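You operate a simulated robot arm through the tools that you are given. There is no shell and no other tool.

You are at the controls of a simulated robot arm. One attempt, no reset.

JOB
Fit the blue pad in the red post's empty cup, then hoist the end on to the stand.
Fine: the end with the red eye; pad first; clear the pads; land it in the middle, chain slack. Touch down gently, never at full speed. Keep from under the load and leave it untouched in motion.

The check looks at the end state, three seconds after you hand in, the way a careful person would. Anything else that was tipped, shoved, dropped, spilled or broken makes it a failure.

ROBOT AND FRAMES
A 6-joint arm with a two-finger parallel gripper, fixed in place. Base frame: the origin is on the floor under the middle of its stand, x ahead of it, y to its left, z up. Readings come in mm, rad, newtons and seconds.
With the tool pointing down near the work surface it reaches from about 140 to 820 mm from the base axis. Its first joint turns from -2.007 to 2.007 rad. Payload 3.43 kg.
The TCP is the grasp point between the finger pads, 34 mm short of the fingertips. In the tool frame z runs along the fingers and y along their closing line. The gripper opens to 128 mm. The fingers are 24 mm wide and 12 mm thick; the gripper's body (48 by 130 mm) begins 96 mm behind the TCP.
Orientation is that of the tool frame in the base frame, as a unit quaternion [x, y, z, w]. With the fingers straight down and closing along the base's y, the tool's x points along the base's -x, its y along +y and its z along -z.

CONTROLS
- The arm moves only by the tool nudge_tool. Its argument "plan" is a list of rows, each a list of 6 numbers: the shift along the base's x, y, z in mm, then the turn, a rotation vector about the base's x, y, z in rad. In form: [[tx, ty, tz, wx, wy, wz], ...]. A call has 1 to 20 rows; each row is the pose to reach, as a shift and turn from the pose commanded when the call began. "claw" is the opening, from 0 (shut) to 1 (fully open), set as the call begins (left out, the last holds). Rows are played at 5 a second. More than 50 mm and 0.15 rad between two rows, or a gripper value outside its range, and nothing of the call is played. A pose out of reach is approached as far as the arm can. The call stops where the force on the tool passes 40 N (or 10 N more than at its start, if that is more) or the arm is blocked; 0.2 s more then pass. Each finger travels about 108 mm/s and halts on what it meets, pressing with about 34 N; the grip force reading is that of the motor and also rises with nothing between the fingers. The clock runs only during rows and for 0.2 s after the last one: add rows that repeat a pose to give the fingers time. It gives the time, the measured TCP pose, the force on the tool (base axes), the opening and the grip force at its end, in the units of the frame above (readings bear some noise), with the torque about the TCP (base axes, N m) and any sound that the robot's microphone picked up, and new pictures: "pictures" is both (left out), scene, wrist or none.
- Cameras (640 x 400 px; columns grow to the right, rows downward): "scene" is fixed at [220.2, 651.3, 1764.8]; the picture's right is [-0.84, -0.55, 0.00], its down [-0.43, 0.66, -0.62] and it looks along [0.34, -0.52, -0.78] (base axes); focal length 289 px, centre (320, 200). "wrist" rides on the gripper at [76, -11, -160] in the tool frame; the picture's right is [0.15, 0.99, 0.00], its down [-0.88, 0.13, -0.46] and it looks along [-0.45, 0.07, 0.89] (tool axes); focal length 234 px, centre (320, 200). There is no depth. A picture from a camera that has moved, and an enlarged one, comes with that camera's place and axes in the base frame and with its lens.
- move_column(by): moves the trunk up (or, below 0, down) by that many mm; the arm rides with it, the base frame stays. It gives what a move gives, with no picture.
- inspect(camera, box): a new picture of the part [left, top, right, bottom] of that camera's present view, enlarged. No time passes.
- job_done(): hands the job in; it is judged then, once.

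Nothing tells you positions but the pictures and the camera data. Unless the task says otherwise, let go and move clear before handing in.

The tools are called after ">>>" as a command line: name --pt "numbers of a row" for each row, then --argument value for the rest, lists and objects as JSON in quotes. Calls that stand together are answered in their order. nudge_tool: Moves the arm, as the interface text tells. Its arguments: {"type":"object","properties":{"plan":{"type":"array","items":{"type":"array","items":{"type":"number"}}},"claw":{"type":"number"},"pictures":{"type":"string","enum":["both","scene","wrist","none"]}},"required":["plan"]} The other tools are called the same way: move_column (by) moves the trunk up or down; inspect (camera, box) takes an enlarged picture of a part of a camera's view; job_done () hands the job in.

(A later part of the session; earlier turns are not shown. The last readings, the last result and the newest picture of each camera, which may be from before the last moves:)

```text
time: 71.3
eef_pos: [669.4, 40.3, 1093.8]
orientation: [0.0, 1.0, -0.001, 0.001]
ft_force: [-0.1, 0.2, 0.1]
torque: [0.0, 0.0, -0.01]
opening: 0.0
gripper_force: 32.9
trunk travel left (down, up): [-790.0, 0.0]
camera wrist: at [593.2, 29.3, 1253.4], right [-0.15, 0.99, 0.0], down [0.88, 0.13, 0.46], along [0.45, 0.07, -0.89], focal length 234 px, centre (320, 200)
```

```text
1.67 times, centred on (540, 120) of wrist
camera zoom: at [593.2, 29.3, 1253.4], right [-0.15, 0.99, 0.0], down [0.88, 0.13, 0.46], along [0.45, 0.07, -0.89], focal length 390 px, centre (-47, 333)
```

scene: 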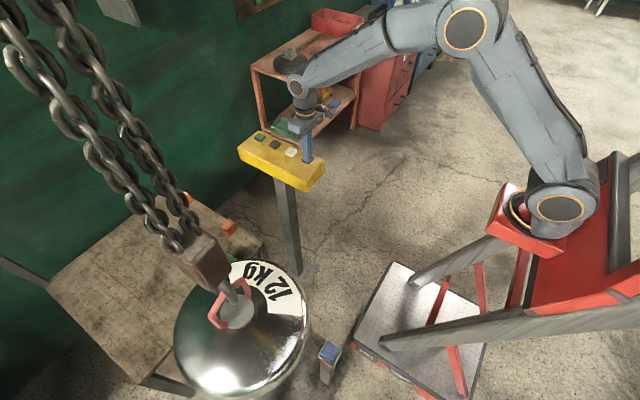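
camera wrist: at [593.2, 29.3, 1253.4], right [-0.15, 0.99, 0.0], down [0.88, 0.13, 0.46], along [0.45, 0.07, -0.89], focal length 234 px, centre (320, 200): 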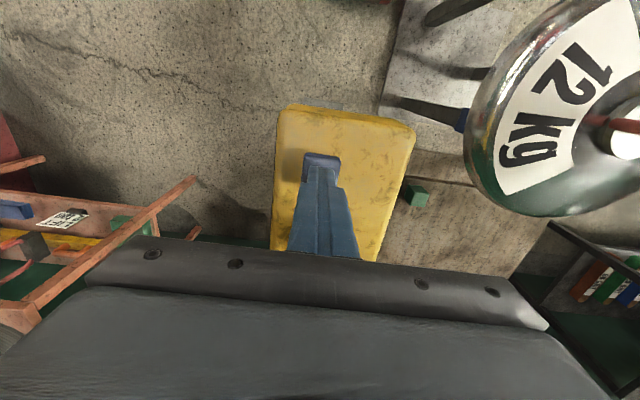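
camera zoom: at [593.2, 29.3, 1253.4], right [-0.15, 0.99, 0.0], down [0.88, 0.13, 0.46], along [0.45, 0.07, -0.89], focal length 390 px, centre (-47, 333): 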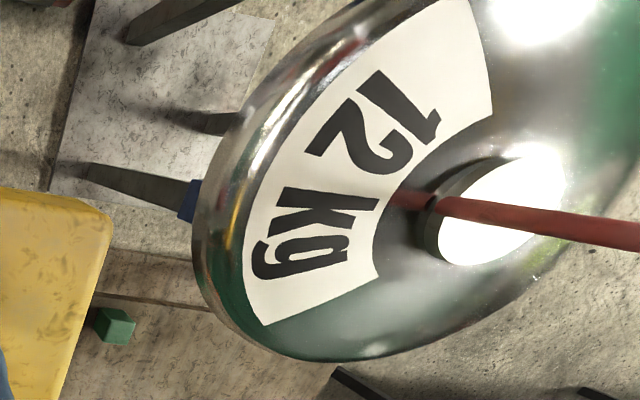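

Load now at x≈586. A slightly shorter press should bring it to about x≈485.

>>> nudge_tool --pt "0 0 -5 0 0 0" --pt "0 0 -9.5 0 0 0" --pt "0 0 -9.5 0 0 0" --pt "0 0 -9.5 0 0 0" --pt "0 0 -9.5 0 0 0" --pt "0 0 -9.5 0 0 0" --pt "0 0 -9.5 0 0 0" --pt "0 0 -9.5 0 0 0" --pt "0 0 -9.5 0 0 0" --pt "0 0 -9.5 0 0 0" --pt "0 0 -9.5 0 0 0" --pt "0 0 0 0 0 0" --pt "0 0 0 0 0 0" --pt "0 0 0 0 0 0" --pt "0 0 0 0 0 0" --pt "0 0 0 0 0 0" --pictures "both"

>>> inspect --camera "scene" --box '[160, 220, 360, 400]'

```text
time: 74.7
eef_pos: [669.3, 39.1, 1094.1]
orientation: [0.0, 1.0, -0.001, 0.001]
ft_force: [-0.3, 0.6, -0.8]
torque: [-0.01, -0.01, 0.01]
opening: 0.0
gripper_force: 32.7
trunk travel left (down, up): [-790.0, 0.0]
camera wrist: at [593.4, 29.4, 1253.4], right [-0.15, 0.99, 0.0], down [0.88, 0.13, 0.46], along [0.45, 0.07, -0.89], focal length 234 px, centre (320, 200)
```

scene: 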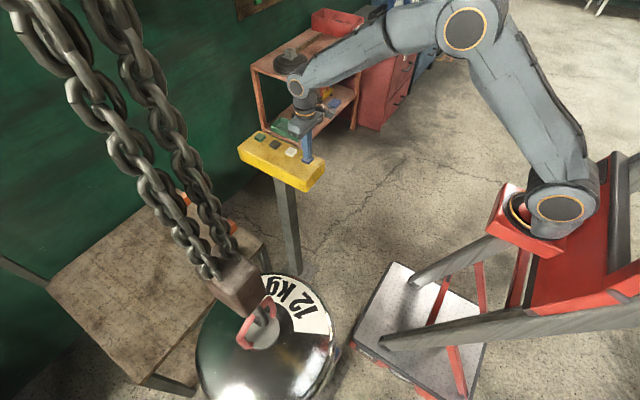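
wrist: 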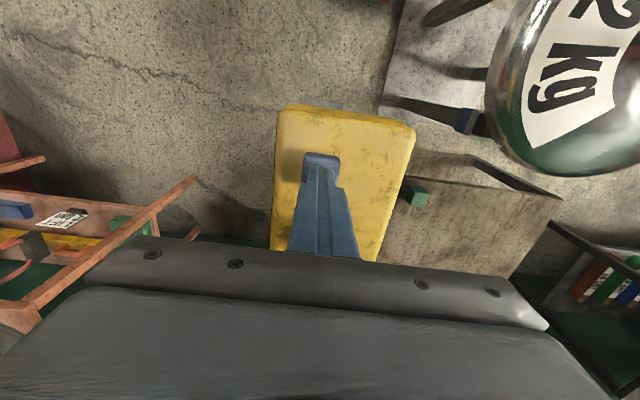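

```text
2.22 times, centred on (260, 310) of scene
camera zoom: at [220.2, 651.3, 1764.8], right [-0.84, -0.55, 0.0], down [-0.43, 0.66, -0.62], along [0.34, -0.52, -0.78], focal length 642 px, centre (453, -44)
```

zoom: 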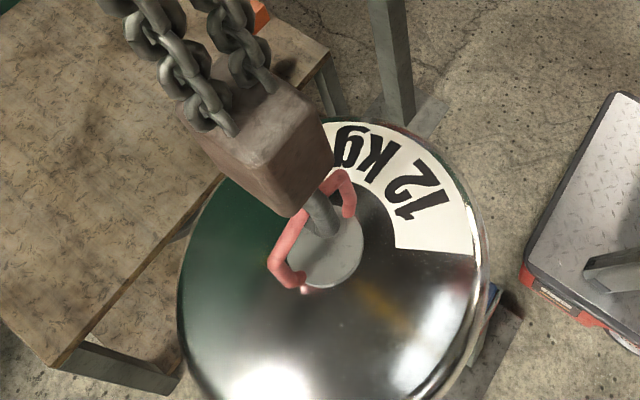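

Load centre is at about (480, 553), with the stand centre at about (469.5, 552). One short tap of blue (~12 mm).

>>> nudge_tool --pt "0 0 -5 0 0 0" --pt "0 0 -9.5 0 0 0" --pt "0 0 -9.5 0 0 0" --pt "0 0 -9.5 0 0 0" --pt "0 0 -9.5 0 0 0" --pt "0 0 -9.5 0 0 0" --pt "0 0 0 0 0 0" --pt "0 0 0 0 0 0" --pt "0 0 0 0 0 0" --pt "0 0 0 0 0 0" --pt "0 0 0 0 0 0" --pictures "both"

>>> inspect --camera "scene" --box '[160, 220, 360, 400]'

>>> inspect --camera "wrist" --box '[400, 0, 640, 160]'

```text
time: 77.1
eef_pos: [669.5, 39.7, 1093.5]
orientation: [-0.001, 1.0, -0.001, 0.001]
ft_force: [0.2, 0.8, 0.9]
torque: [-0.01, -0.01, -0.02]
opening: 0.1
gripper_force: 32.5
trunk travel left (down, up): [-790.0, 0.0]
camera wrist: at [593.2, 29.0, 1253.6], right [-0.15, 0.99, 0.0], down [0.88, 0.13, 0.46], along [0.45, 0.07, -0.89], focal length 234 px, centre (320, 200)
```

scene: 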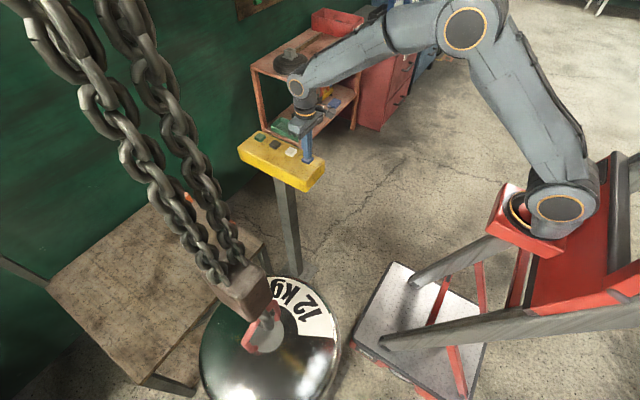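
wrist: 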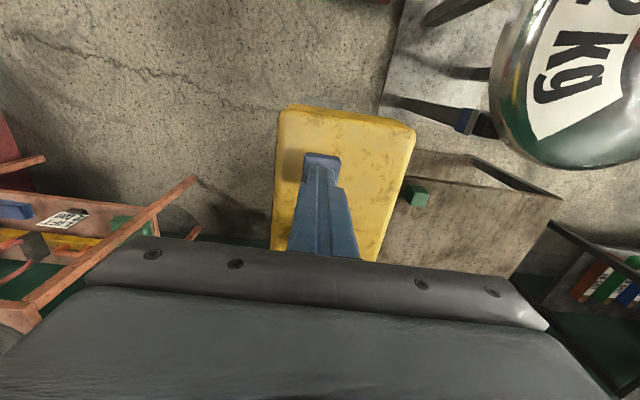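

```text
2.22 times, centred on (260, 310) of scene
camera zoom: at [220.2, 651.3, 1764.8], right [-0.84, -0.55, 0.0], down [-0.43, 0.66, -0.62], along [0.34, -0.52, -0.78], focal length 642 px, centre (453, -44)
```

zoom: 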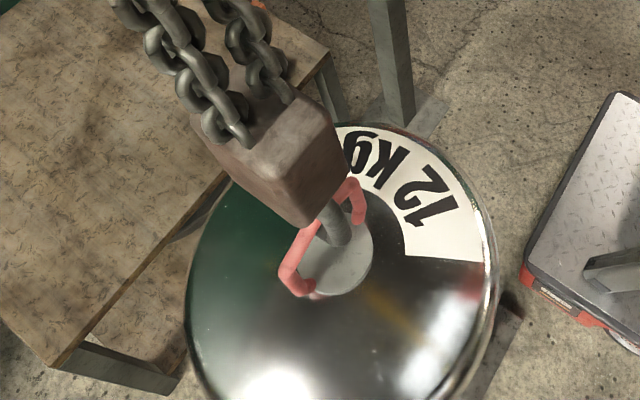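

```text
2.50 times, centred on (520, 80) of wrist
camera zoom: at [593.2, 29.0, 1253.6], right [-0.15, 0.99, 0.0], down [0.88, 0.13, 0.46], along [0.45, 0.07, -0.89], focal length 585 px, centre (-180, 500)
```

zoom: 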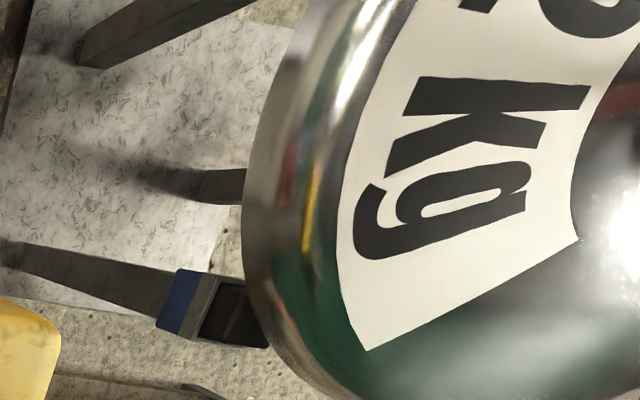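

By both knob and rim fits, the load centre is at about x≈465, within ~5 mm of the stand centre. Before lowering, I'll back the arm off (staying well clear of the load) and look from the −y side to compare the load with the posts directly.

>>> nudge_tool --pt "0 0 40 0 0 0" --pt "-20 0 80 0 0 0" --pt "-60 0 90 0 0 0" --pt "-105 0 90 0 0 0.13" --pt "-150 0 90 0 0 0.26" --pt "-190 0 90 0 0 0.39" --pt "-210 0 90 0 0 0.52" --pt "-210 0 90 0 0 0.65" --pt "-210 0 90 0 0 0.78" --pt "-210 0 90 0 0 0.91" --pt "-210 0 90 0 0 1.04" --pt "-210 0 90 0 0 1.17" --pt "-210 0 90 0 0 1.3" --pt "-210 0 90 0 0 1.44" --pt "-210 0 90 0 0 1.5708" --pt "-210 0 90 0 0 1.5708" --pictures "none"

>>> nudge_tool --pt "0 0 -20 0.12 0 0" --pt "0 0 -40 0.24 0 0" --pt "0 0 -60 0.36 0 0" --pt "0 0 -80 0.48 0 0" --pt "0 0 -100 0.6 0 0" --pt "0 0 -100 0.6 0 0" --pictures "both"

```text
time: 80.5
eef_pos: [460.0, 39.5, 1184.2]
orientation: [0.707, -0.707, -0.001, -0.001]
ft_force: [-0.2, 0.0, 0.2]
torque: [0.01, 0.02, 0.0]
opening: 0.0
gripper_force: 33.2
trunk travel left (down, up): [-790.0, 0.0]
```

```text
time: 81.9
eef_pos: [459.1, 40.4, 1083.9]
orientation: [-0.675, 0.676, 0.21, 0.211]
ft_force: [-0.3, -0.6, 0.1]
torque: [0.02, -0.01, 0.0]
opening: 0.1
gripper_force: 33.3
trunk travel left (down, up): [-790.0, 0.0]
camera wrist: at [470.8, -112.7, 1172.7], right [-0.99, -0.12, -0.08], down [-0.13, 0.47, 0.87], along [-0.07, 0.88, -0.48], focal length 234 px, centre (320, 200)
```

scene: 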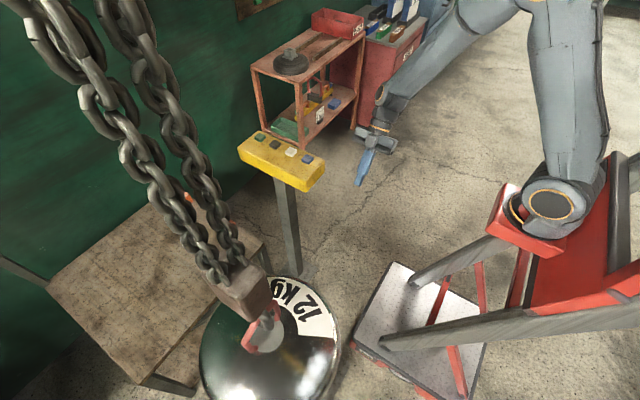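
wrist: 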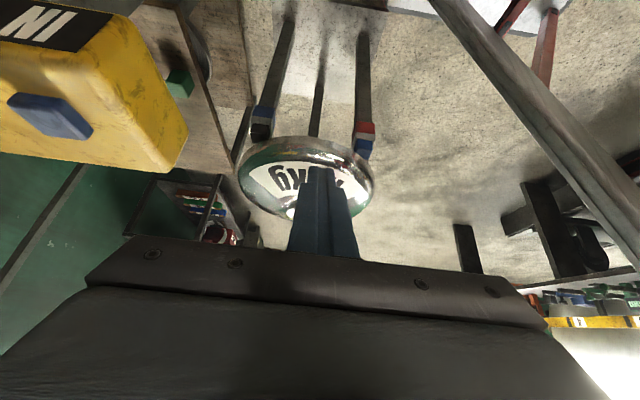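

Excellent view: the two front posts flank the load, and the pendant side even shows a label. Zooming in.

>>> inspect --camera "wrist" --box '[220, 80, 400, 230]'

>>> inspect --camera "wrist" --box '[0, 0, 200, 180]'

>>> inspect --camera "wrist" --box '[230, 90, 300, 160]'

>>> inspect --camera "wrist" --box '[320, 100, 400, 180]'

```text
2.67 times, centred on (310, 155) of wrist
camera zoom: at [470.8, -112.7, 1172.7], right [-0.99, -0.12, -0.08], down [-0.13, 0.47, 0.87], along [-0.07, 0.88, -0.48], focal length 624 px, centre (347, 320)
```

zoom: 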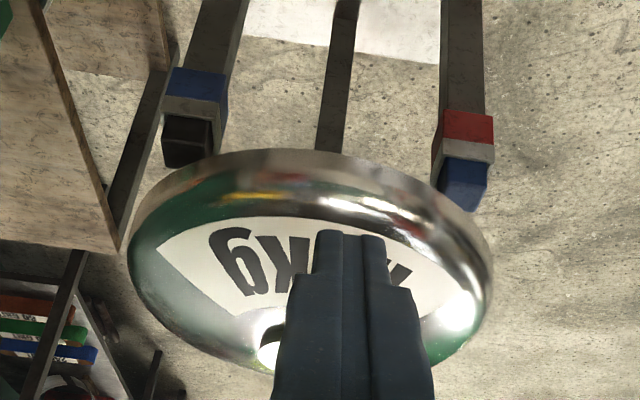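

```text
2.22 times, centred on (100, 90) of wrist
camera zoom: at [470.8, -112.7, 1172.7], right [-0.99, -0.12, -0.08], down [-0.13, 0.47, 0.87], along [-0.07, 0.88, -0.48], focal length 520 px, centre (809, 444)
```

zoom: 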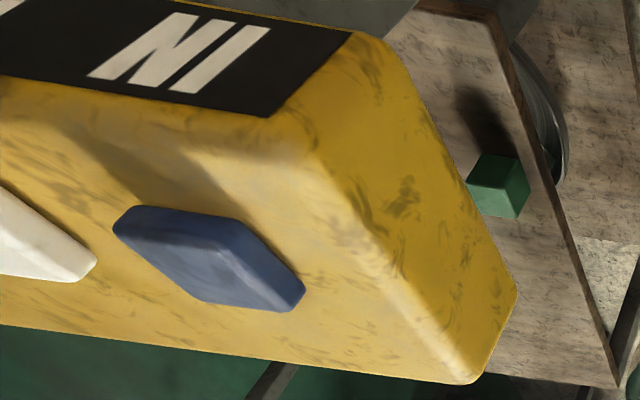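

```text
5.71 times, centred on (265, 125) of wrist
camera zoom: at [470.8, -112.7, 1172.7], right [-0.99, -0.12, -0.08], down [-0.13, 0.47, 0.87], along [-0.07, 0.88, -0.48], focal length 1338 px, centre (634, 629)
```

zoom: 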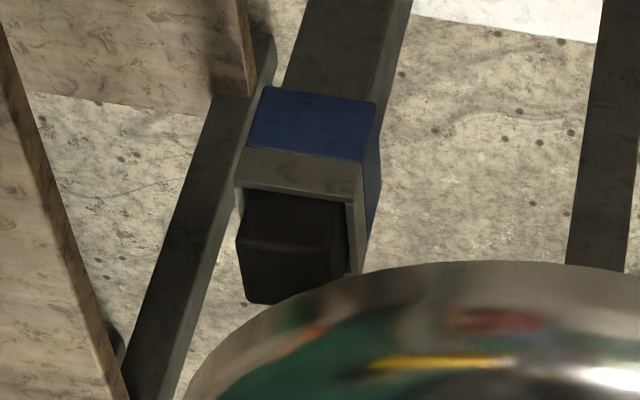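

```text
5.00 times, centred on (360, 140) of wrist
camera zoom: at [470.8, -112.7, 1172.7], right [-0.99, -0.12, -0.08], down [-0.13, 0.47, 0.87], along [-0.07, 0.88, -0.48], focal length 1171 px, centre (120, 500)
```

zoom: 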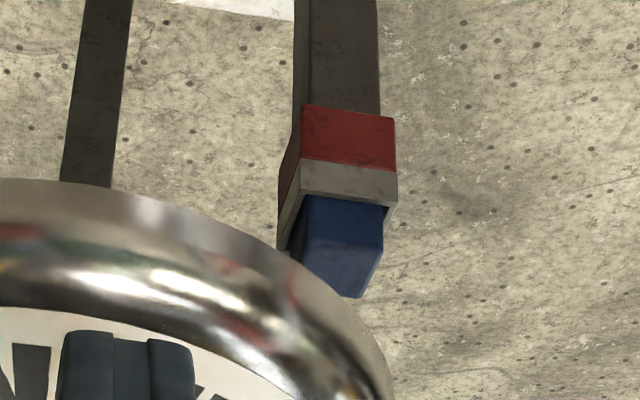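

From this view the load centre is at x≈466 and the posts' centre at about x≈468.5, so it is centred to within about 3 mm. The pendant has labels on its −y side ("IN" by blue). I'll turn the camera to read the others before touching another button.

>>> nudge_tool --pt "0 -20 0 0 0 -0.13" --pt "0 -40 0 0 0 -0.26" --pt "0 -60 0 0 0 -0.39" --pt "0 -80 0 0 0 -0.52" --pt "0 -100 0 0 0 -0.65" --pt "0 -120 0 0 0 -0.78" --pt "0 -140 0 0 0 -0.91" --pt "0 -160 0 0 0 -1.04" --pt "0 -160 0 0 0 -1.04" --pictures "wrist"

>>> inspect --camera "wrist" --box '[200, 60, 500, 240]'

```text
time: 83.9
eef_pos: [458.3, -121.9, 1082.0]
orientation: [-0.25, 0.921, 0.078, 0.287]
ft_force: [-0.3, 0.3, 0.3]
torque: [0.0, -0.01, 0.03]
opening: 0.0
gripper_force: 33.2
trunk travel left (down, up): [-790.0, 0.0]
camera wrist: at [332.6, -207.0, 1171.7], right [-0.6, 0.79, -0.08], down [0.34, 0.35, 0.87], along [0.72, 0.5, -0.48], focal length 234 px, centre (320, 200)
```

wrist: 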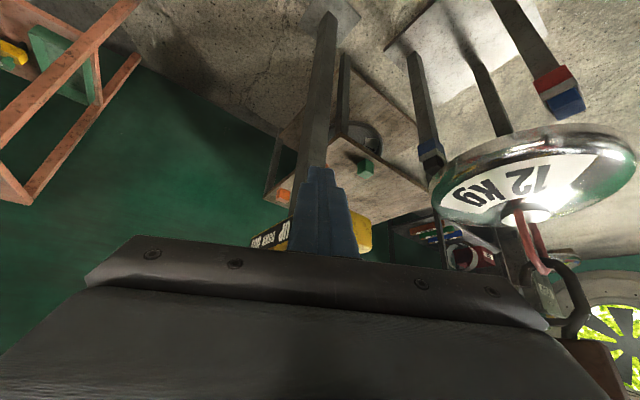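

```text
2.13 times, centred on (350, 150) of wrist
camera zoom: at [332.6, -207.0, 1171.7], right [-0.6, 0.79, -0.08], down [0.34, 0.35, 0.87], along [0.72, 0.5, -0.48], focal length 500 px, centre (256, 307)
```

zoom: 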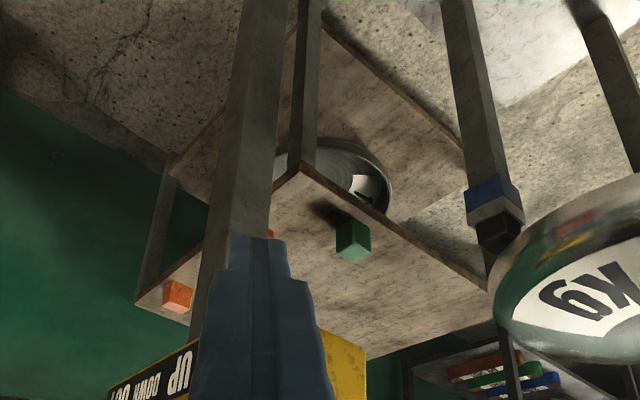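

>>> inspect --camera "wrist" --box '[240, 200, 320, 256]'

>>> inspect --camera "wrist" --box '[420, 60, 640, 240]'

```text
7.14 times, centred on (280, 228) of wrist
camera zoom: at [332.6, -207.0, 1171.7], right [-0.6, 0.79, -0.08], down [0.34, 0.35, 0.87], along [0.72, 0.5, -0.48], focal length 1673 px, centre (606, 0)
```

zoom: 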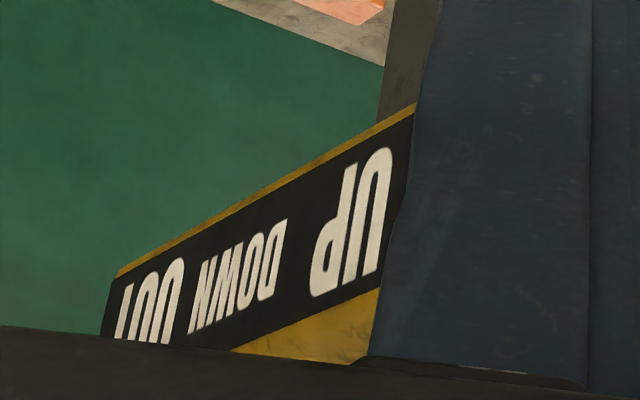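

```text
2.22 times, centred on (530, 150) of wrist
camera zoom: at [332.6, -207.0, 1171.7], right [-0.6, 0.79, -0.08], down [0.34, 0.35, 0.87], along [0.72, 0.5, -0.48], focal length 520 px, centre (-147, 311)
```

zoom: 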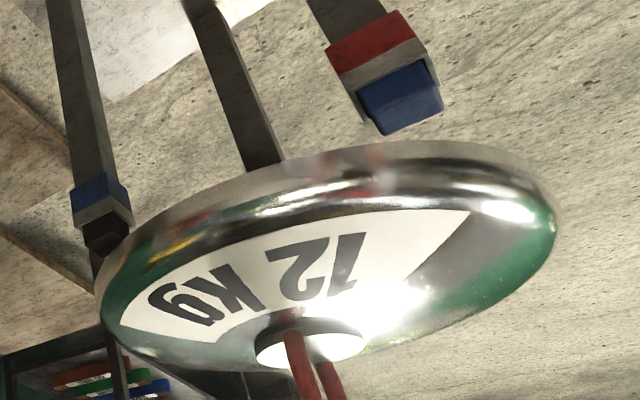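

Labels confirmed: blue = IN, white = UP, black = DOWN, green = OUT. I'll return to tool-down and position over the black (DOWN) button.

>>> nudge_tool --pt "17 20 16 -0.0265 0.0976 -0.0858" --pt "34 41 33 -0.0531 0.1952 -0.1715" --pt "51 61 49 -0.0796 0.2928 -0.2573" --pt "68 81 65 -0.1061 0.3905 -0.3431" --pt "85 102 82 -0.1327 0.4881 -0.4288" --pt "102 122 98 -0.1592 0.5857 -0.5146" --pt "145 128 98 -0.1592 0.5857 -0.5146" --pt "188 135 98 -0.1592 0.5857 -0.5146" --pt "231 142 98 -0.1592 0.5857 -0.5146" --pt "274 149 98 -0.1592 0.5857 -0.5146" --pt "317 156 98 -0.1592 0.5857 -0.5146" --pt "359 160.5 98 -0.1592 0.5857 -0.5146" --pt "359 160.5 60 -0.1592 0.5857 -0.5146" --pt "359 160.5 25 -0.1592 0.5857 -0.5146" --pt "359 160.5 14 -0.1592 0.5857 -0.5146" --pt "359 160.5 14 -0.1592 0.5857 -0.5146" --pictures "both"

>>> inspect --camera "scene" --box '[230, 100, 350, 190]'

>>> inspect --camera "wrist" --box '[250, 100, 410, 260]'

```text
time: 87.3
eef_pos: [819.0, 40.4, 1097.4]
orientation: [0.0, 1.0, -0.001, 0.001]
ft_force: [0.4, 0.9, -0.3]
torque: [-0.02, 0.02, 0.01]
opening: 0.0
gripper_force: 32.2
trunk travel left (down, up): [-790.0, 0.0]
camera wrist: at [742.4, 29.3, 1257.2], right [-0.15, 0.99, 0.0], down [0.88, 0.13, 0.46], along [0.45, 0.07, -0.89], focal length 234 px, centre (320, 200)
```

scene: 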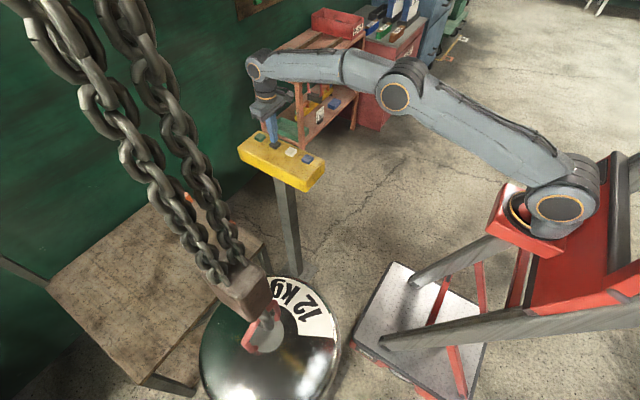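
wrist: 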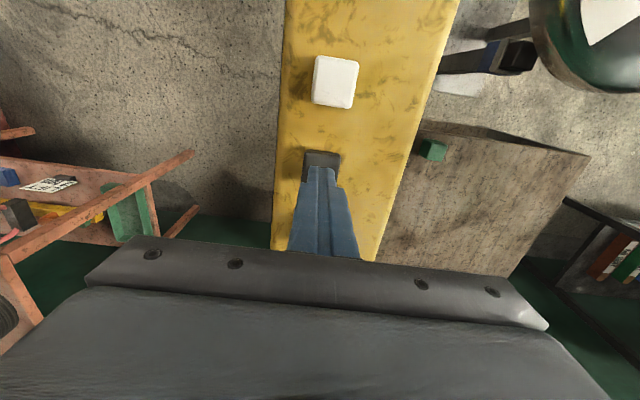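

```text
4.44 times, centred on (290, 145) of scene
camera zoom: at [220.2, 651.3, 1764.8], right [-0.84, -0.55, 0.0], down [-0.43, 0.66, -0.62], along [0.34, -0.52, -0.78], focal length 1285 px, centre (453, 444)
```

zoom: 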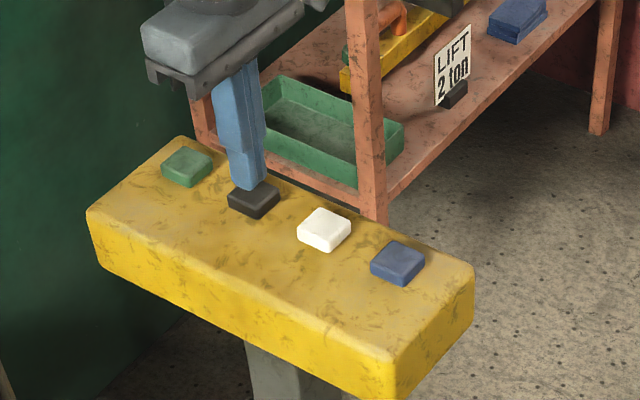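

```text
2.50 times, centred on (330, 180) of wrist
camera zoom: at [742.4, 29.3, 1257.2], right [-0.15, 0.99, 0.0], down [0.88, 0.13, 0.46], along [0.45, 0.07, -0.89], focal length 585 px, centre (295, 250)
```

zoom: 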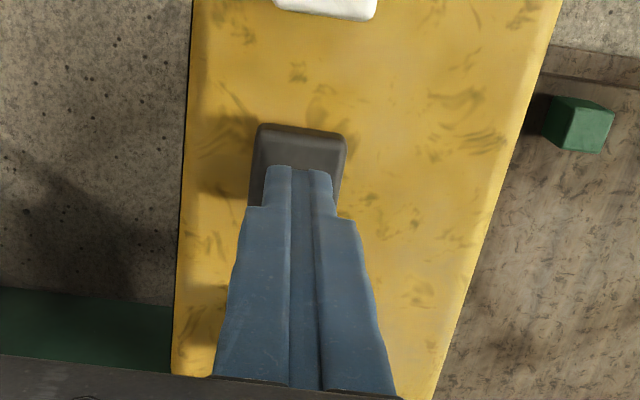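

Positioned over black (DOWN). A first short, light tap to calibrate the lowering step.

>>> nudge_tool --pt "-3.5 -1 -7.5 0 0 0" --pt "-3.5 -1 -12.5 0 0 0" --pt "-3.5 -1 -12.5 0 0 0" --pt "-3.5 -1 -12.5 0 0 0" --pt "-3.5 -1 -12.5 0 0 0" --pt "-3.5 -1 -12.5 0 0 0" --pt "-3.5 -1 -12.5 0 0 0" --pt "-3.5 -1 -3 0 0 0" --pt "-3.5 -1 -3 0 0 0" --pt "-3.5 -1 -3 0 0 0" --pt "-3.5 -1 -3 0 0 0" --pictures "scene"

>>> inspect --camera "scene" --box '[160, 220, 360, 400]'

```text
time: 89.7
eef_pos: [814.6, 37.3, 1095.5]
orientation: [0.0, 1.0, 0.0, 0.001]
ft_force: [0.5, 0.6, 1.1]
torque: [0.01, -0.01, -0.03]
opening: 0.0
gripper_force: 32.9
trunk travel left (down, up): [-790.0, 0.0]
```

scene: 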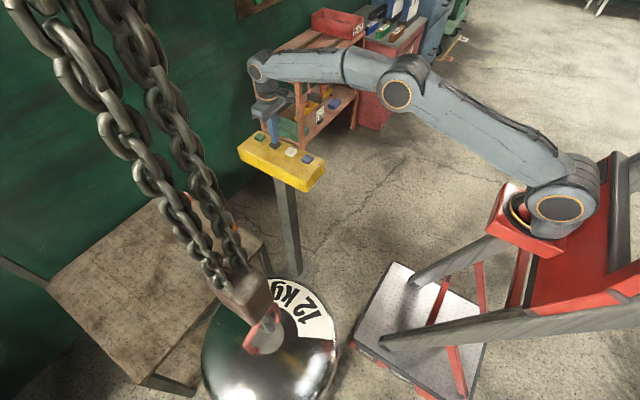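

```text
2.22 times, centred on (260, 310) of scene
camera zoom: at [220.2, 651.3, 1764.8], right [-0.84, -0.55, 0.0], down [-0.43, 0.66, -0.62], along [0.34, -0.52, -0.78], focal length 642 px, centre (453, -44)
```

zoom: 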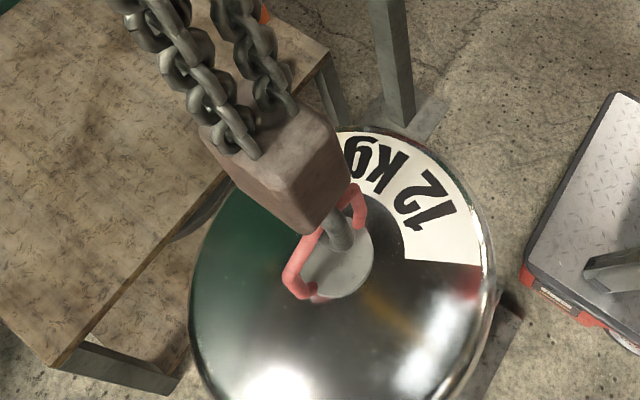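

That tap lowered it about 20 mm. Repeating the same gentle tap.

>>> nudge_tool --pt "0 0 -4.5 0 0 0" --pt "0 0 -9.5 0 0 0" --pt "0 0 -9.5 0 0 0" --pt "0 0 -9.5 0 0 0" --pt "0 0 -9.5 0 0 0" --pt "0 0 -9.5 0 0 0" --pt "0 0 -9.5 0 0 0" --pt "0 0 0 0 0 0" --pt "0 0 0 0 0 0" --pt "0 0 0 0 0 0" --pt "0 0 0 0 0 0" --pictures "scene"

>>> inspect --camera "scene" --box '[160, 220, 360, 400]'

>>> inspect --camera "scene" --box '[300, 330, 380, 400]'

```text
time: 92.1
eef_pos: [815.0, 39.4, 1095.5]
orientation: [-0.001, 1.0, 0.0, 0.001]
ft_force: [0.7, 0.3, -0.7]
torque: [0.0, -0.04, -0.01]
opening: 0.0
gripper_force: 33.2
trunk travel left (down, up): [-790.0, 0.0]
```

scene: 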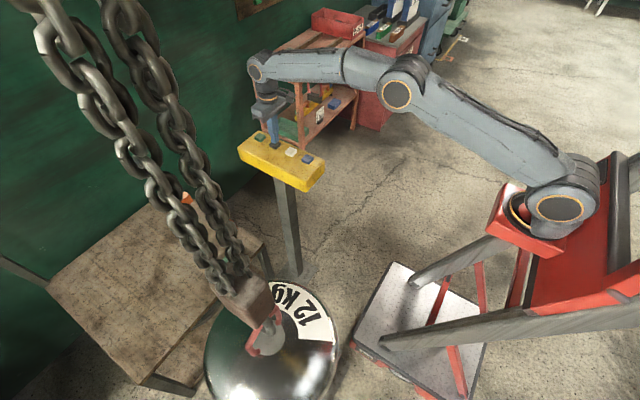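

```text
2.22 times, centred on (260, 310) of scene
camera zoom: at [220.2, 651.3, 1764.8], right [-0.84, -0.55, 0.0], down [-0.43, 0.66, -0.62], along [0.34, -0.52, -0.78], focal length 642 px, centre (453, -44)
```

zoom: 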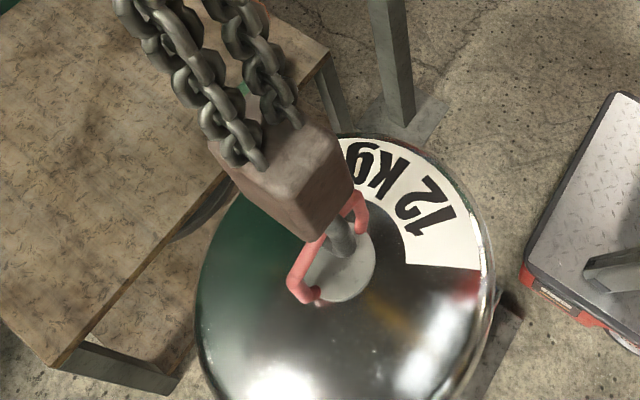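

```text
5.71 times, centred on (340, 365) of scene
camera zoom: at [220.2, 651.3, 1764.8], right [-0.84, -0.55, 0.0], down [-0.43, 0.66, -0.62], along [0.34, -0.52, -0.78], focal length 1652 px, centre (206, -743)
```

zoom: 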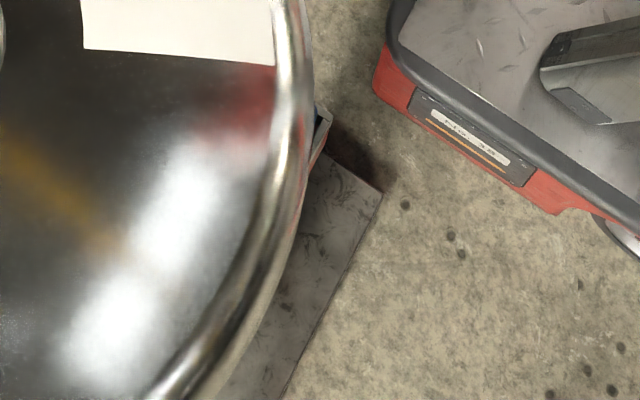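

About 45–50 mm down now, so roughly 30 mm to go. Using shorter taps from here.

>>> nudge_tool --pt "0 0 -4.5 0 0 0" --pt "0 0 -9.5 0 0 0" --pt "0 0 -9.5 0 0 0" --pt "0 0 -9.5 0 0 0" --pt "0 0 -9.5 0 0 0" --pt "0 0 0 0 0 0" --pt "0 0 0 0 0 0" --pt "0 0 0 0 0 0" --pt "0 0 0 0 0 0" --pictures "scene"

>>> inspect --camera "scene" --box '[160, 220, 360, 400]'

```text
time: 94.1
eef_pos: [814.2, 39.3, 1095.8]
orientation: [-0.001, 1.0, -0.001, 0.002]
ft_force: [-0.1, -0.5, 0.5]
torque: [-0.01, 0.02, 0.02]
opening: 0.1
gripper_force: 32.9
trunk travel left (down, up): [-790.0, 0.0]
```

scene: 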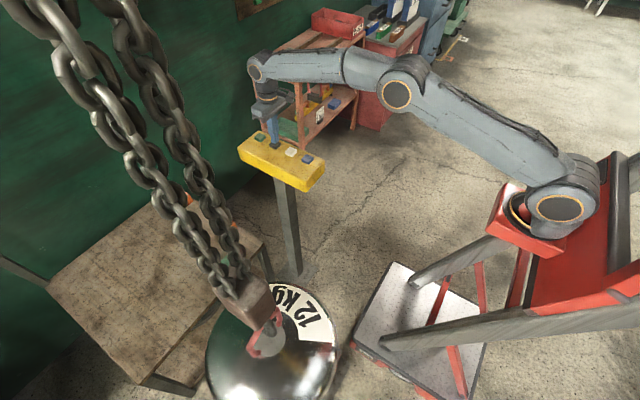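

```text
2.22 times, centred on (260, 310) of scene
camera zoom: at [220.2, 651.3, 1764.8], right [-0.84, -0.55, 0.0], down [-0.43, 0.66, -0.62], along [0.34, -0.52, -0.78], focal length 642 px, centre (453, -44)
```

zoom: 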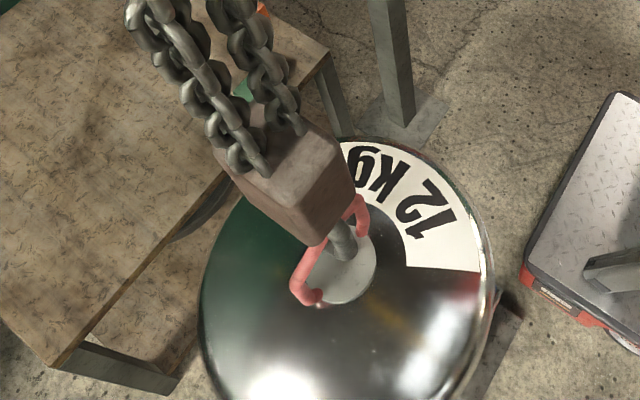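

>>> nudge_tool --pt "0 0 -4.5 0 0 0" --pt "0 0 -9.5 0 0 0" --pt "0 0 -9.5 0 0 0" --pt "0 0 -9.5 0 0 0" --pt "0 0 -9.5 0 0 0" --pt "0 0 0 0 0 0" --pt "0 0 0 0 0 0" --pt "0 0 0 0 0 0" --pt "0 0 0 0 0 0" --pictures "both"

>>> inspect --camera "scene" --box '[160, 220, 360, 400]'

>>> inspect --camera "wrist" --box '[420, 0, 640, 140]'

```text
time: 96.1
eef_pos: [814.4, 38.6, 1095.9]
orientation: [0.0, 1.0, -0.001, 0.001]
ft_force: [0.0, 0.2, 0.2]
torque: [0.04, 0.04, 0.0]
opening: 0.1
gripper_force: 32.8
trunk travel left (down, up): [-790.0, 0.0]
camera wrist: at [738.5, 28.4, 1254.6], right [-0.15, 0.99, 0.0], down [0.88, 0.13, 0.46], along [0.45, 0.07, -0.89], focal length 234 px, centre (320, 200)
```

scene: 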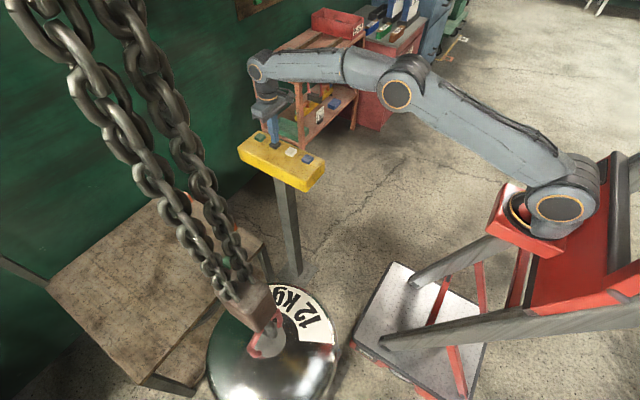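
wrist: 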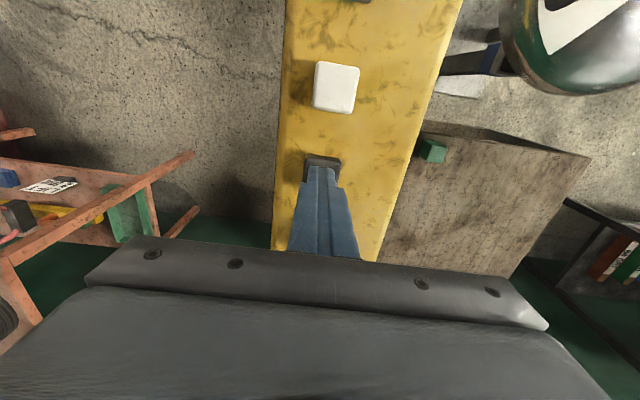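

```text
2.22 times, centred on (260, 310) of scene
camera zoom: at [220.2, 651.3, 1764.8], right [-0.84, -0.55, 0.0], down [-0.43, 0.66, -0.62], along [0.34, -0.52, -0.78], focal length 642 px, centre (453, -44)
```

zoom: 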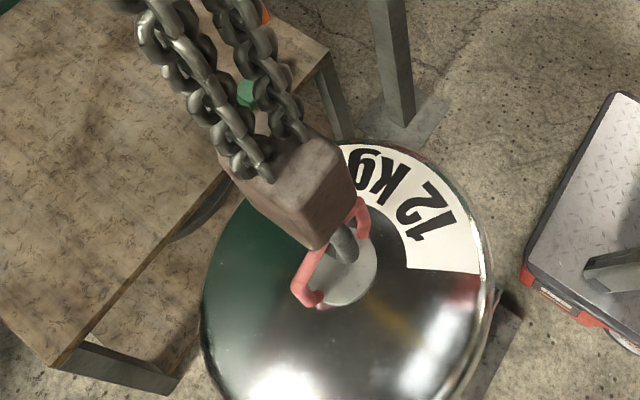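

```text
2.86 times, centred on (530, 70) of wrist
camera zoom: at [738.5, 28.4, 1254.6], right [-0.15, 0.99, 0.0], down [0.88, 0.13, 0.46], along [0.45, 0.07, -0.89], focal length 669 px, centre (-280, 571)
```

zoom: 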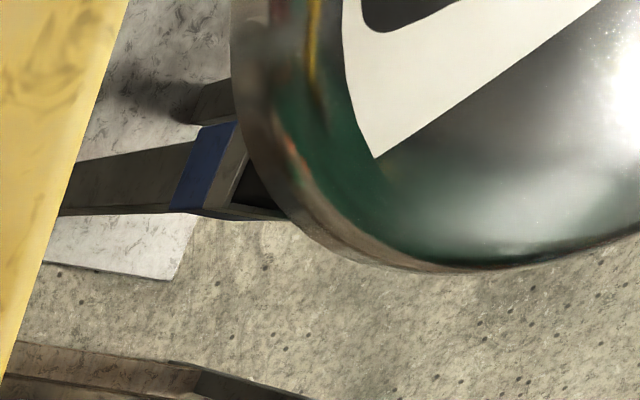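

Still descending about 7–10 mm per tap and getting close. I'll use tight zooms on the knob/hook to notice when the load stops and the chain goes slack.

>>> inspect --camera "scene" --box '[225, 275, 305, 375]'

>>> nudge_tool --pt "0 0 -4.5 0 0 0" --pt "0 0 -9.5 0 0 0" --pt "0 0 -9.5 0 0 0" --pt "0 0 -9.5 0 0 0" --pt "0 0 -9.5 0 0 0" --pt "0 0 0 0 0 0" --pt "0 0 0 0 0 0" --pt "0 0 0 0 0 0" --pt "0 0 0 0 0 0" --pictures "none"

>>> inspect --camera "scene" --box '[225, 275, 305, 375]'

>>> inspect --camera "wrist" --box '[420, 0, 640, 140]'

```text
4.00 times, centred on (265, 325) of scene
camera zoom: at [220.2, 651.3, 1764.8], right [-0.84, -0.55, 0.0], down [-0.43, 0.66, -0.62], along [0.34, -0.52, -0.78], focal length 1156 px, centre (540, -300)
```

zoom: 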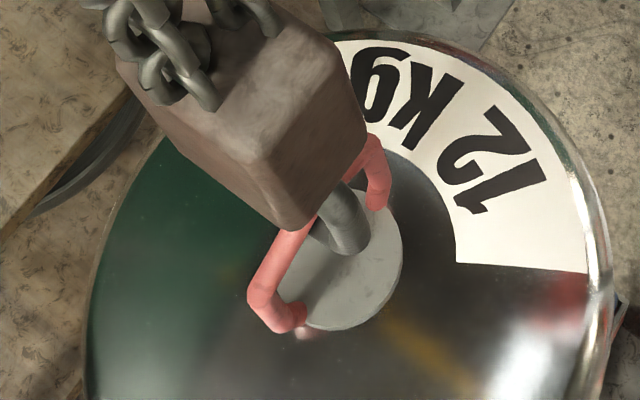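

```text
time: 98.1
eef_pos: [814.7, 39.9, 1095.0]
orientation: [0.0, 1.0, -0.001, 0.001]
ft_force: [-0.3, -0.6, -0.1]
torque: [-0.01, -0.06, -0.01]
opening: 0.0
gripper_force: 33.6
trunk travel left (down, up): [-790.0, 0.0]
```

```text
4.00 times, centred on (265, 325) of scene
camera zoom: at [220.2, 651.3, 1764.8], right [-0.84, -0.55, 0.0], down [-0.43, 0.66, -0.62], along [0.34, -0.52, -0.78], focal length 1156 px, centre (540, -300)
```

zoom: 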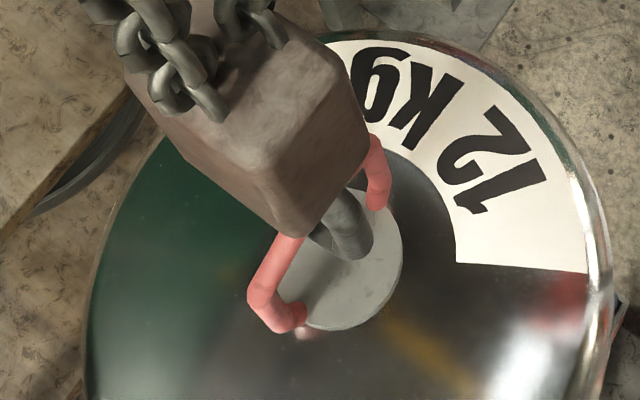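

```text
2.86 times, centred on (530, 70) of wrist
camera zoom: at [738.6, 28.5, 1254.6], right [-0.15, 0.99, 0.0], down [0.88, 0.13, 0.46], along [0.45, 0.07, -0.89], focal length 669 px, centre (-280, 571)
```

zoom: 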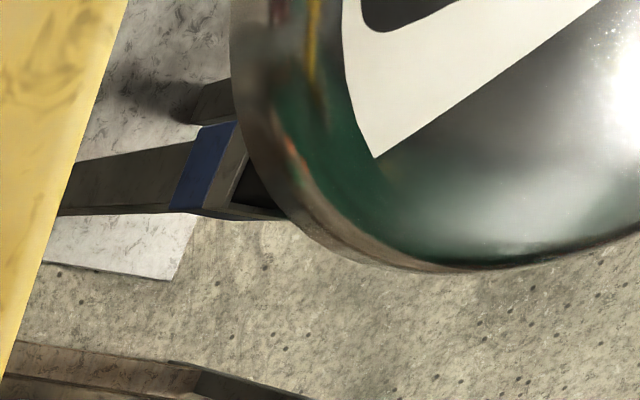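

The load did not move on that tap while the hook block dropped about 10 mm, so the end is down on the pads and the chain is going slack. One more small tap for clear slack, then I'll check.

>>> nudge_tool --pt "0 0 -4.5 0 0 0" --pt "0 0 -9.5 0 0 0" --pt "0 0 -9.5 0 0 0" --pt "0 0 -9.5 0 0 0" --pt "0 0 -9.5 0 0 0" --pt "0 0 0 0 0 0" --pt "0 0 0 0 0 0" --pt "0 0 0 0 0 0" --pt "0 0 0 0 0 0" --pictures "scene"

>>> inspect --camera "scene" --box '[225, 275, 305, 375]'

>>> inspect --camera "scene" --box '[0, 0, 320, 400]'

```text
time: 100.1
eef_pos: [815.7, 39.5, 1095.5]
orientation: [0.0, 1.0, 0.0, 0.001]
ft_force: [-0.2, 0.0, -0.1]
torque: [-0.02, -0.02, 0.01]
opening: 0.0
gripper_force: 33.0
trunk travel left (down, up): [-790.0, 0.0]
```

scene: 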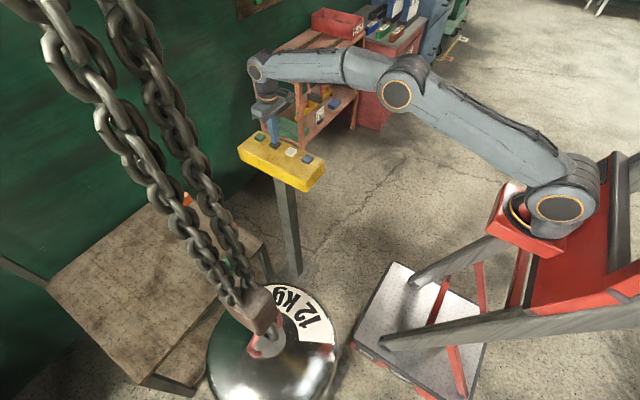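

```text
4.00 times, centred on (265, 325) of scene
camera zoom: at [220.2, 651.3, 1764.8], right [-0.84, -0.55, 0.0], down [-0.43, 0.66, -0.62], along [0.34, -0.52, -0.78], focal length 1156 px, centre (540, -300)
```

zoom: 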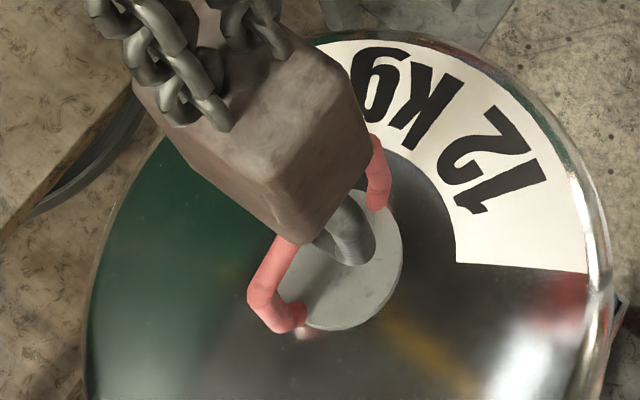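

```text
1.00 times, centred on (160, 200) of scene (not enlarged: the box is as wide or as high as the picture)
camera zoom: at [220.2, 651.3, 1764.8], right [-0.84, -0.55, 0.0], down [-0.43, 0.66, -0.62], along [0.34, -0.52, -0.78], focal length 289 px, centre (480, 200)
```

zoom: 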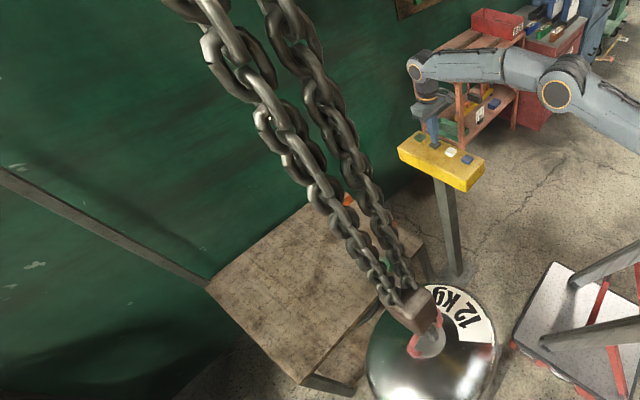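

The load stayed put and the hook dropped further, leaving about 20 mm of slack. I'll retract from the pendant and take the side view again to verify landing, centring and slack.

>>> nudge_tool --pt "0 0 40 0 0 0" --pt "-20 0 80 0 0 0" --pt "-65 0 90 0 0 0" --pt "-110 0 90 0 0 0" --pt "-155 0 90 0 0 0" --pt "-200 0 90 0 0 0" --pt "-245 0 90 0 0 0.1" --pt "-290 0 90 0 0 0.22" --pt "-330 0 90 0 0 0.35" --pt "-356 0 90 0 0 0.48" --pt "-356 0 90 0 0 0.62" --pt "-356 0 90 0 0 0.76" --pt "-356 0 90 0 0 0.9" --pt "-356 0 90 0 0 1.04" --pt "-356 0 90 0 0 1.18" --pt "-356 0 90 0 0 1.32" --pt "-356 0 90 0 0 1.45" --pt "-356 0 90 0 0 1.5708" --pt "-356 0 90 0 0 1.5708" --pictures "none"

>>> nudge_tool --pt "0 -10 -20 0.12 0 0" --pt "0 -20 -40 0.24 0 0" --pt "0 -30 -60 0.36 0 0" --pt "0 -40 -80 0.48 0 0" --pt "0 -50 -100 0.6 0 0" --pt "0 -50 -120 0.7 0 0" --pt "0 -50 -120 0.7 0 0" --pictures "both"

>>> inspect --camera "wrist" --box '[220, 80, 400, 240]'

```text
time: 104.1
eef_pos: [459.3, 39.6, 1184.6]
orientation: [0.708, -0.706, -0.001, 0.0]
ft_force: [-0.3, -0.6, 0.7]
torque: [0.01, -0.02, 0.0]
opening: 0.2
gripper_force: 33.1
trunk travel left (down, up): [-790.0, 0.0]
```

```text
time: 105.7
eef_pos: [459.4, -10.5, 1065.9]
orientation: [-0.664, 0.665, 0.242, 0.243]
ft_force: [-0.1, -0.4, -1.4]
torque: [0.01, -0.01, 0.0]
opening: 0.3
gripper_force: 33.1
trunk travel left (down, up): [-790.0, 0.0]
camera wrist: at [470.3, -171.0, 1137.5], right [-0.99, -0.11, -0.1], down [-0.13, 0.38, 0.92], along [-0.07, 0.92, -0.39], focal length 234 px, centre (320, 200)
```

scene: 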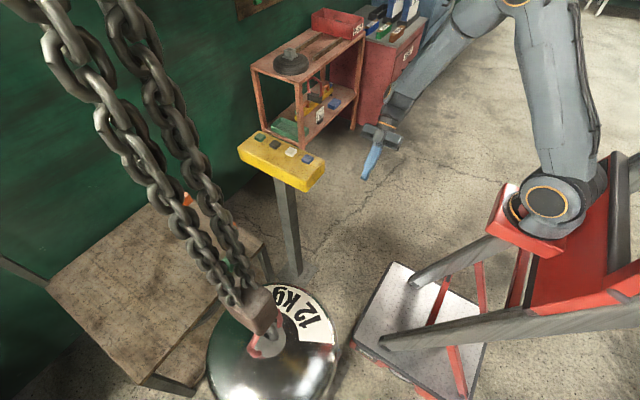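
wrist: 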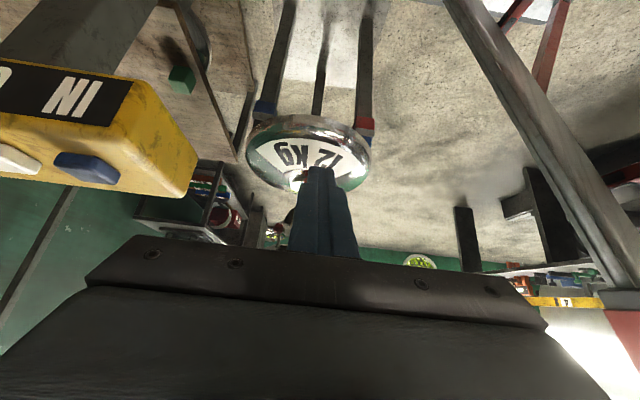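

```text
2.50 times, centred on (310, 160) of wrist
camera zoom: at [470.3, -171.0, 1137.5], right [-0.99, -0.11, -0.1], down [-0.13, 0.38, 0.92], along [-0.07, 0.92, -0.39], focal length 585 px, centre (345, 300)
```

zoom: 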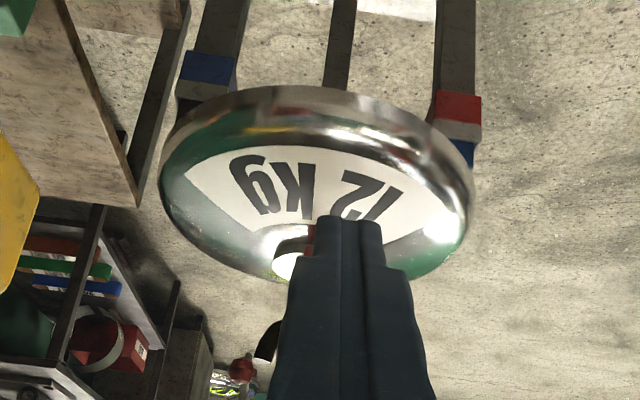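

The end sits across all three posts. I'll drop the trunk for a lower, side-on look at the contact with the pads and the hook slack, staying well away from the load.

>>> move_column --by -300

>>> nudge_tool --pt "0 -20 0 0.12 0 0" --pt "0 -40 0 0.25 0 0" --pt "0 -40 0 0.25 0 0" --claw 1.0 --pictures "wrist"

>>> inspect --camera "wrist" --box '[220, 100, 420, 250]'

```text
time: 108.7
eef_pos: [459.4, -11.3, 765.3]
orientation: [-0.664, 0.664, 0.242, 0.244]
ft_force: [0.2, 0.5, -0.6]
torque: [0.0, -0.01, 0.03]
opening: 0.1
gripper_force: 33.1
trunk travel left (down, up): [-490.0, 300.0]
```

```text
time: 109.5
eef_pos: [458.3, -50.4, 763.8]
orientation: [-0.628, 0.628, 0.324, 0.324]
ft_force: [0.2, -0.3, -1.0]
torque: [0.01, 0.01, 0.0]
opening: 128.3
gripper_force: 0.1
trunk travel left (down, up): [-490.0, 300.0]
camera wrist: at [469.6, -224.1, 795.2], right [-0.99, -0.08, -0.12], down [-0.13, 0.14, 0.98], along [-0.07, 0.99, -0.15], focal length 234 px, centre (320, 200)
```

wrist: 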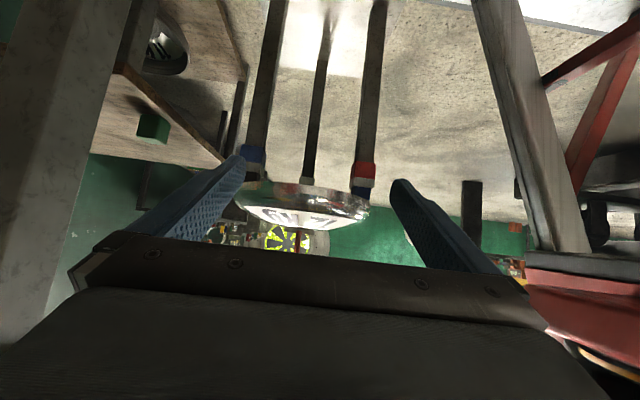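

```text
2.67 times, centred on (320, 175) of wrist
camera zoom: at [469.6, -224.1, 795.2], right [-0.99, -0.08, -0.12], down [-0.13, 0.14, 0.98], along [-0.07, 0.99, -0.15], focal length 624 px, centre (320, 267)
```

zoom: 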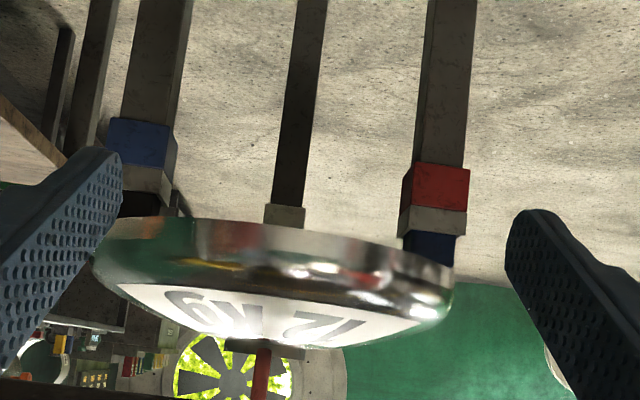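

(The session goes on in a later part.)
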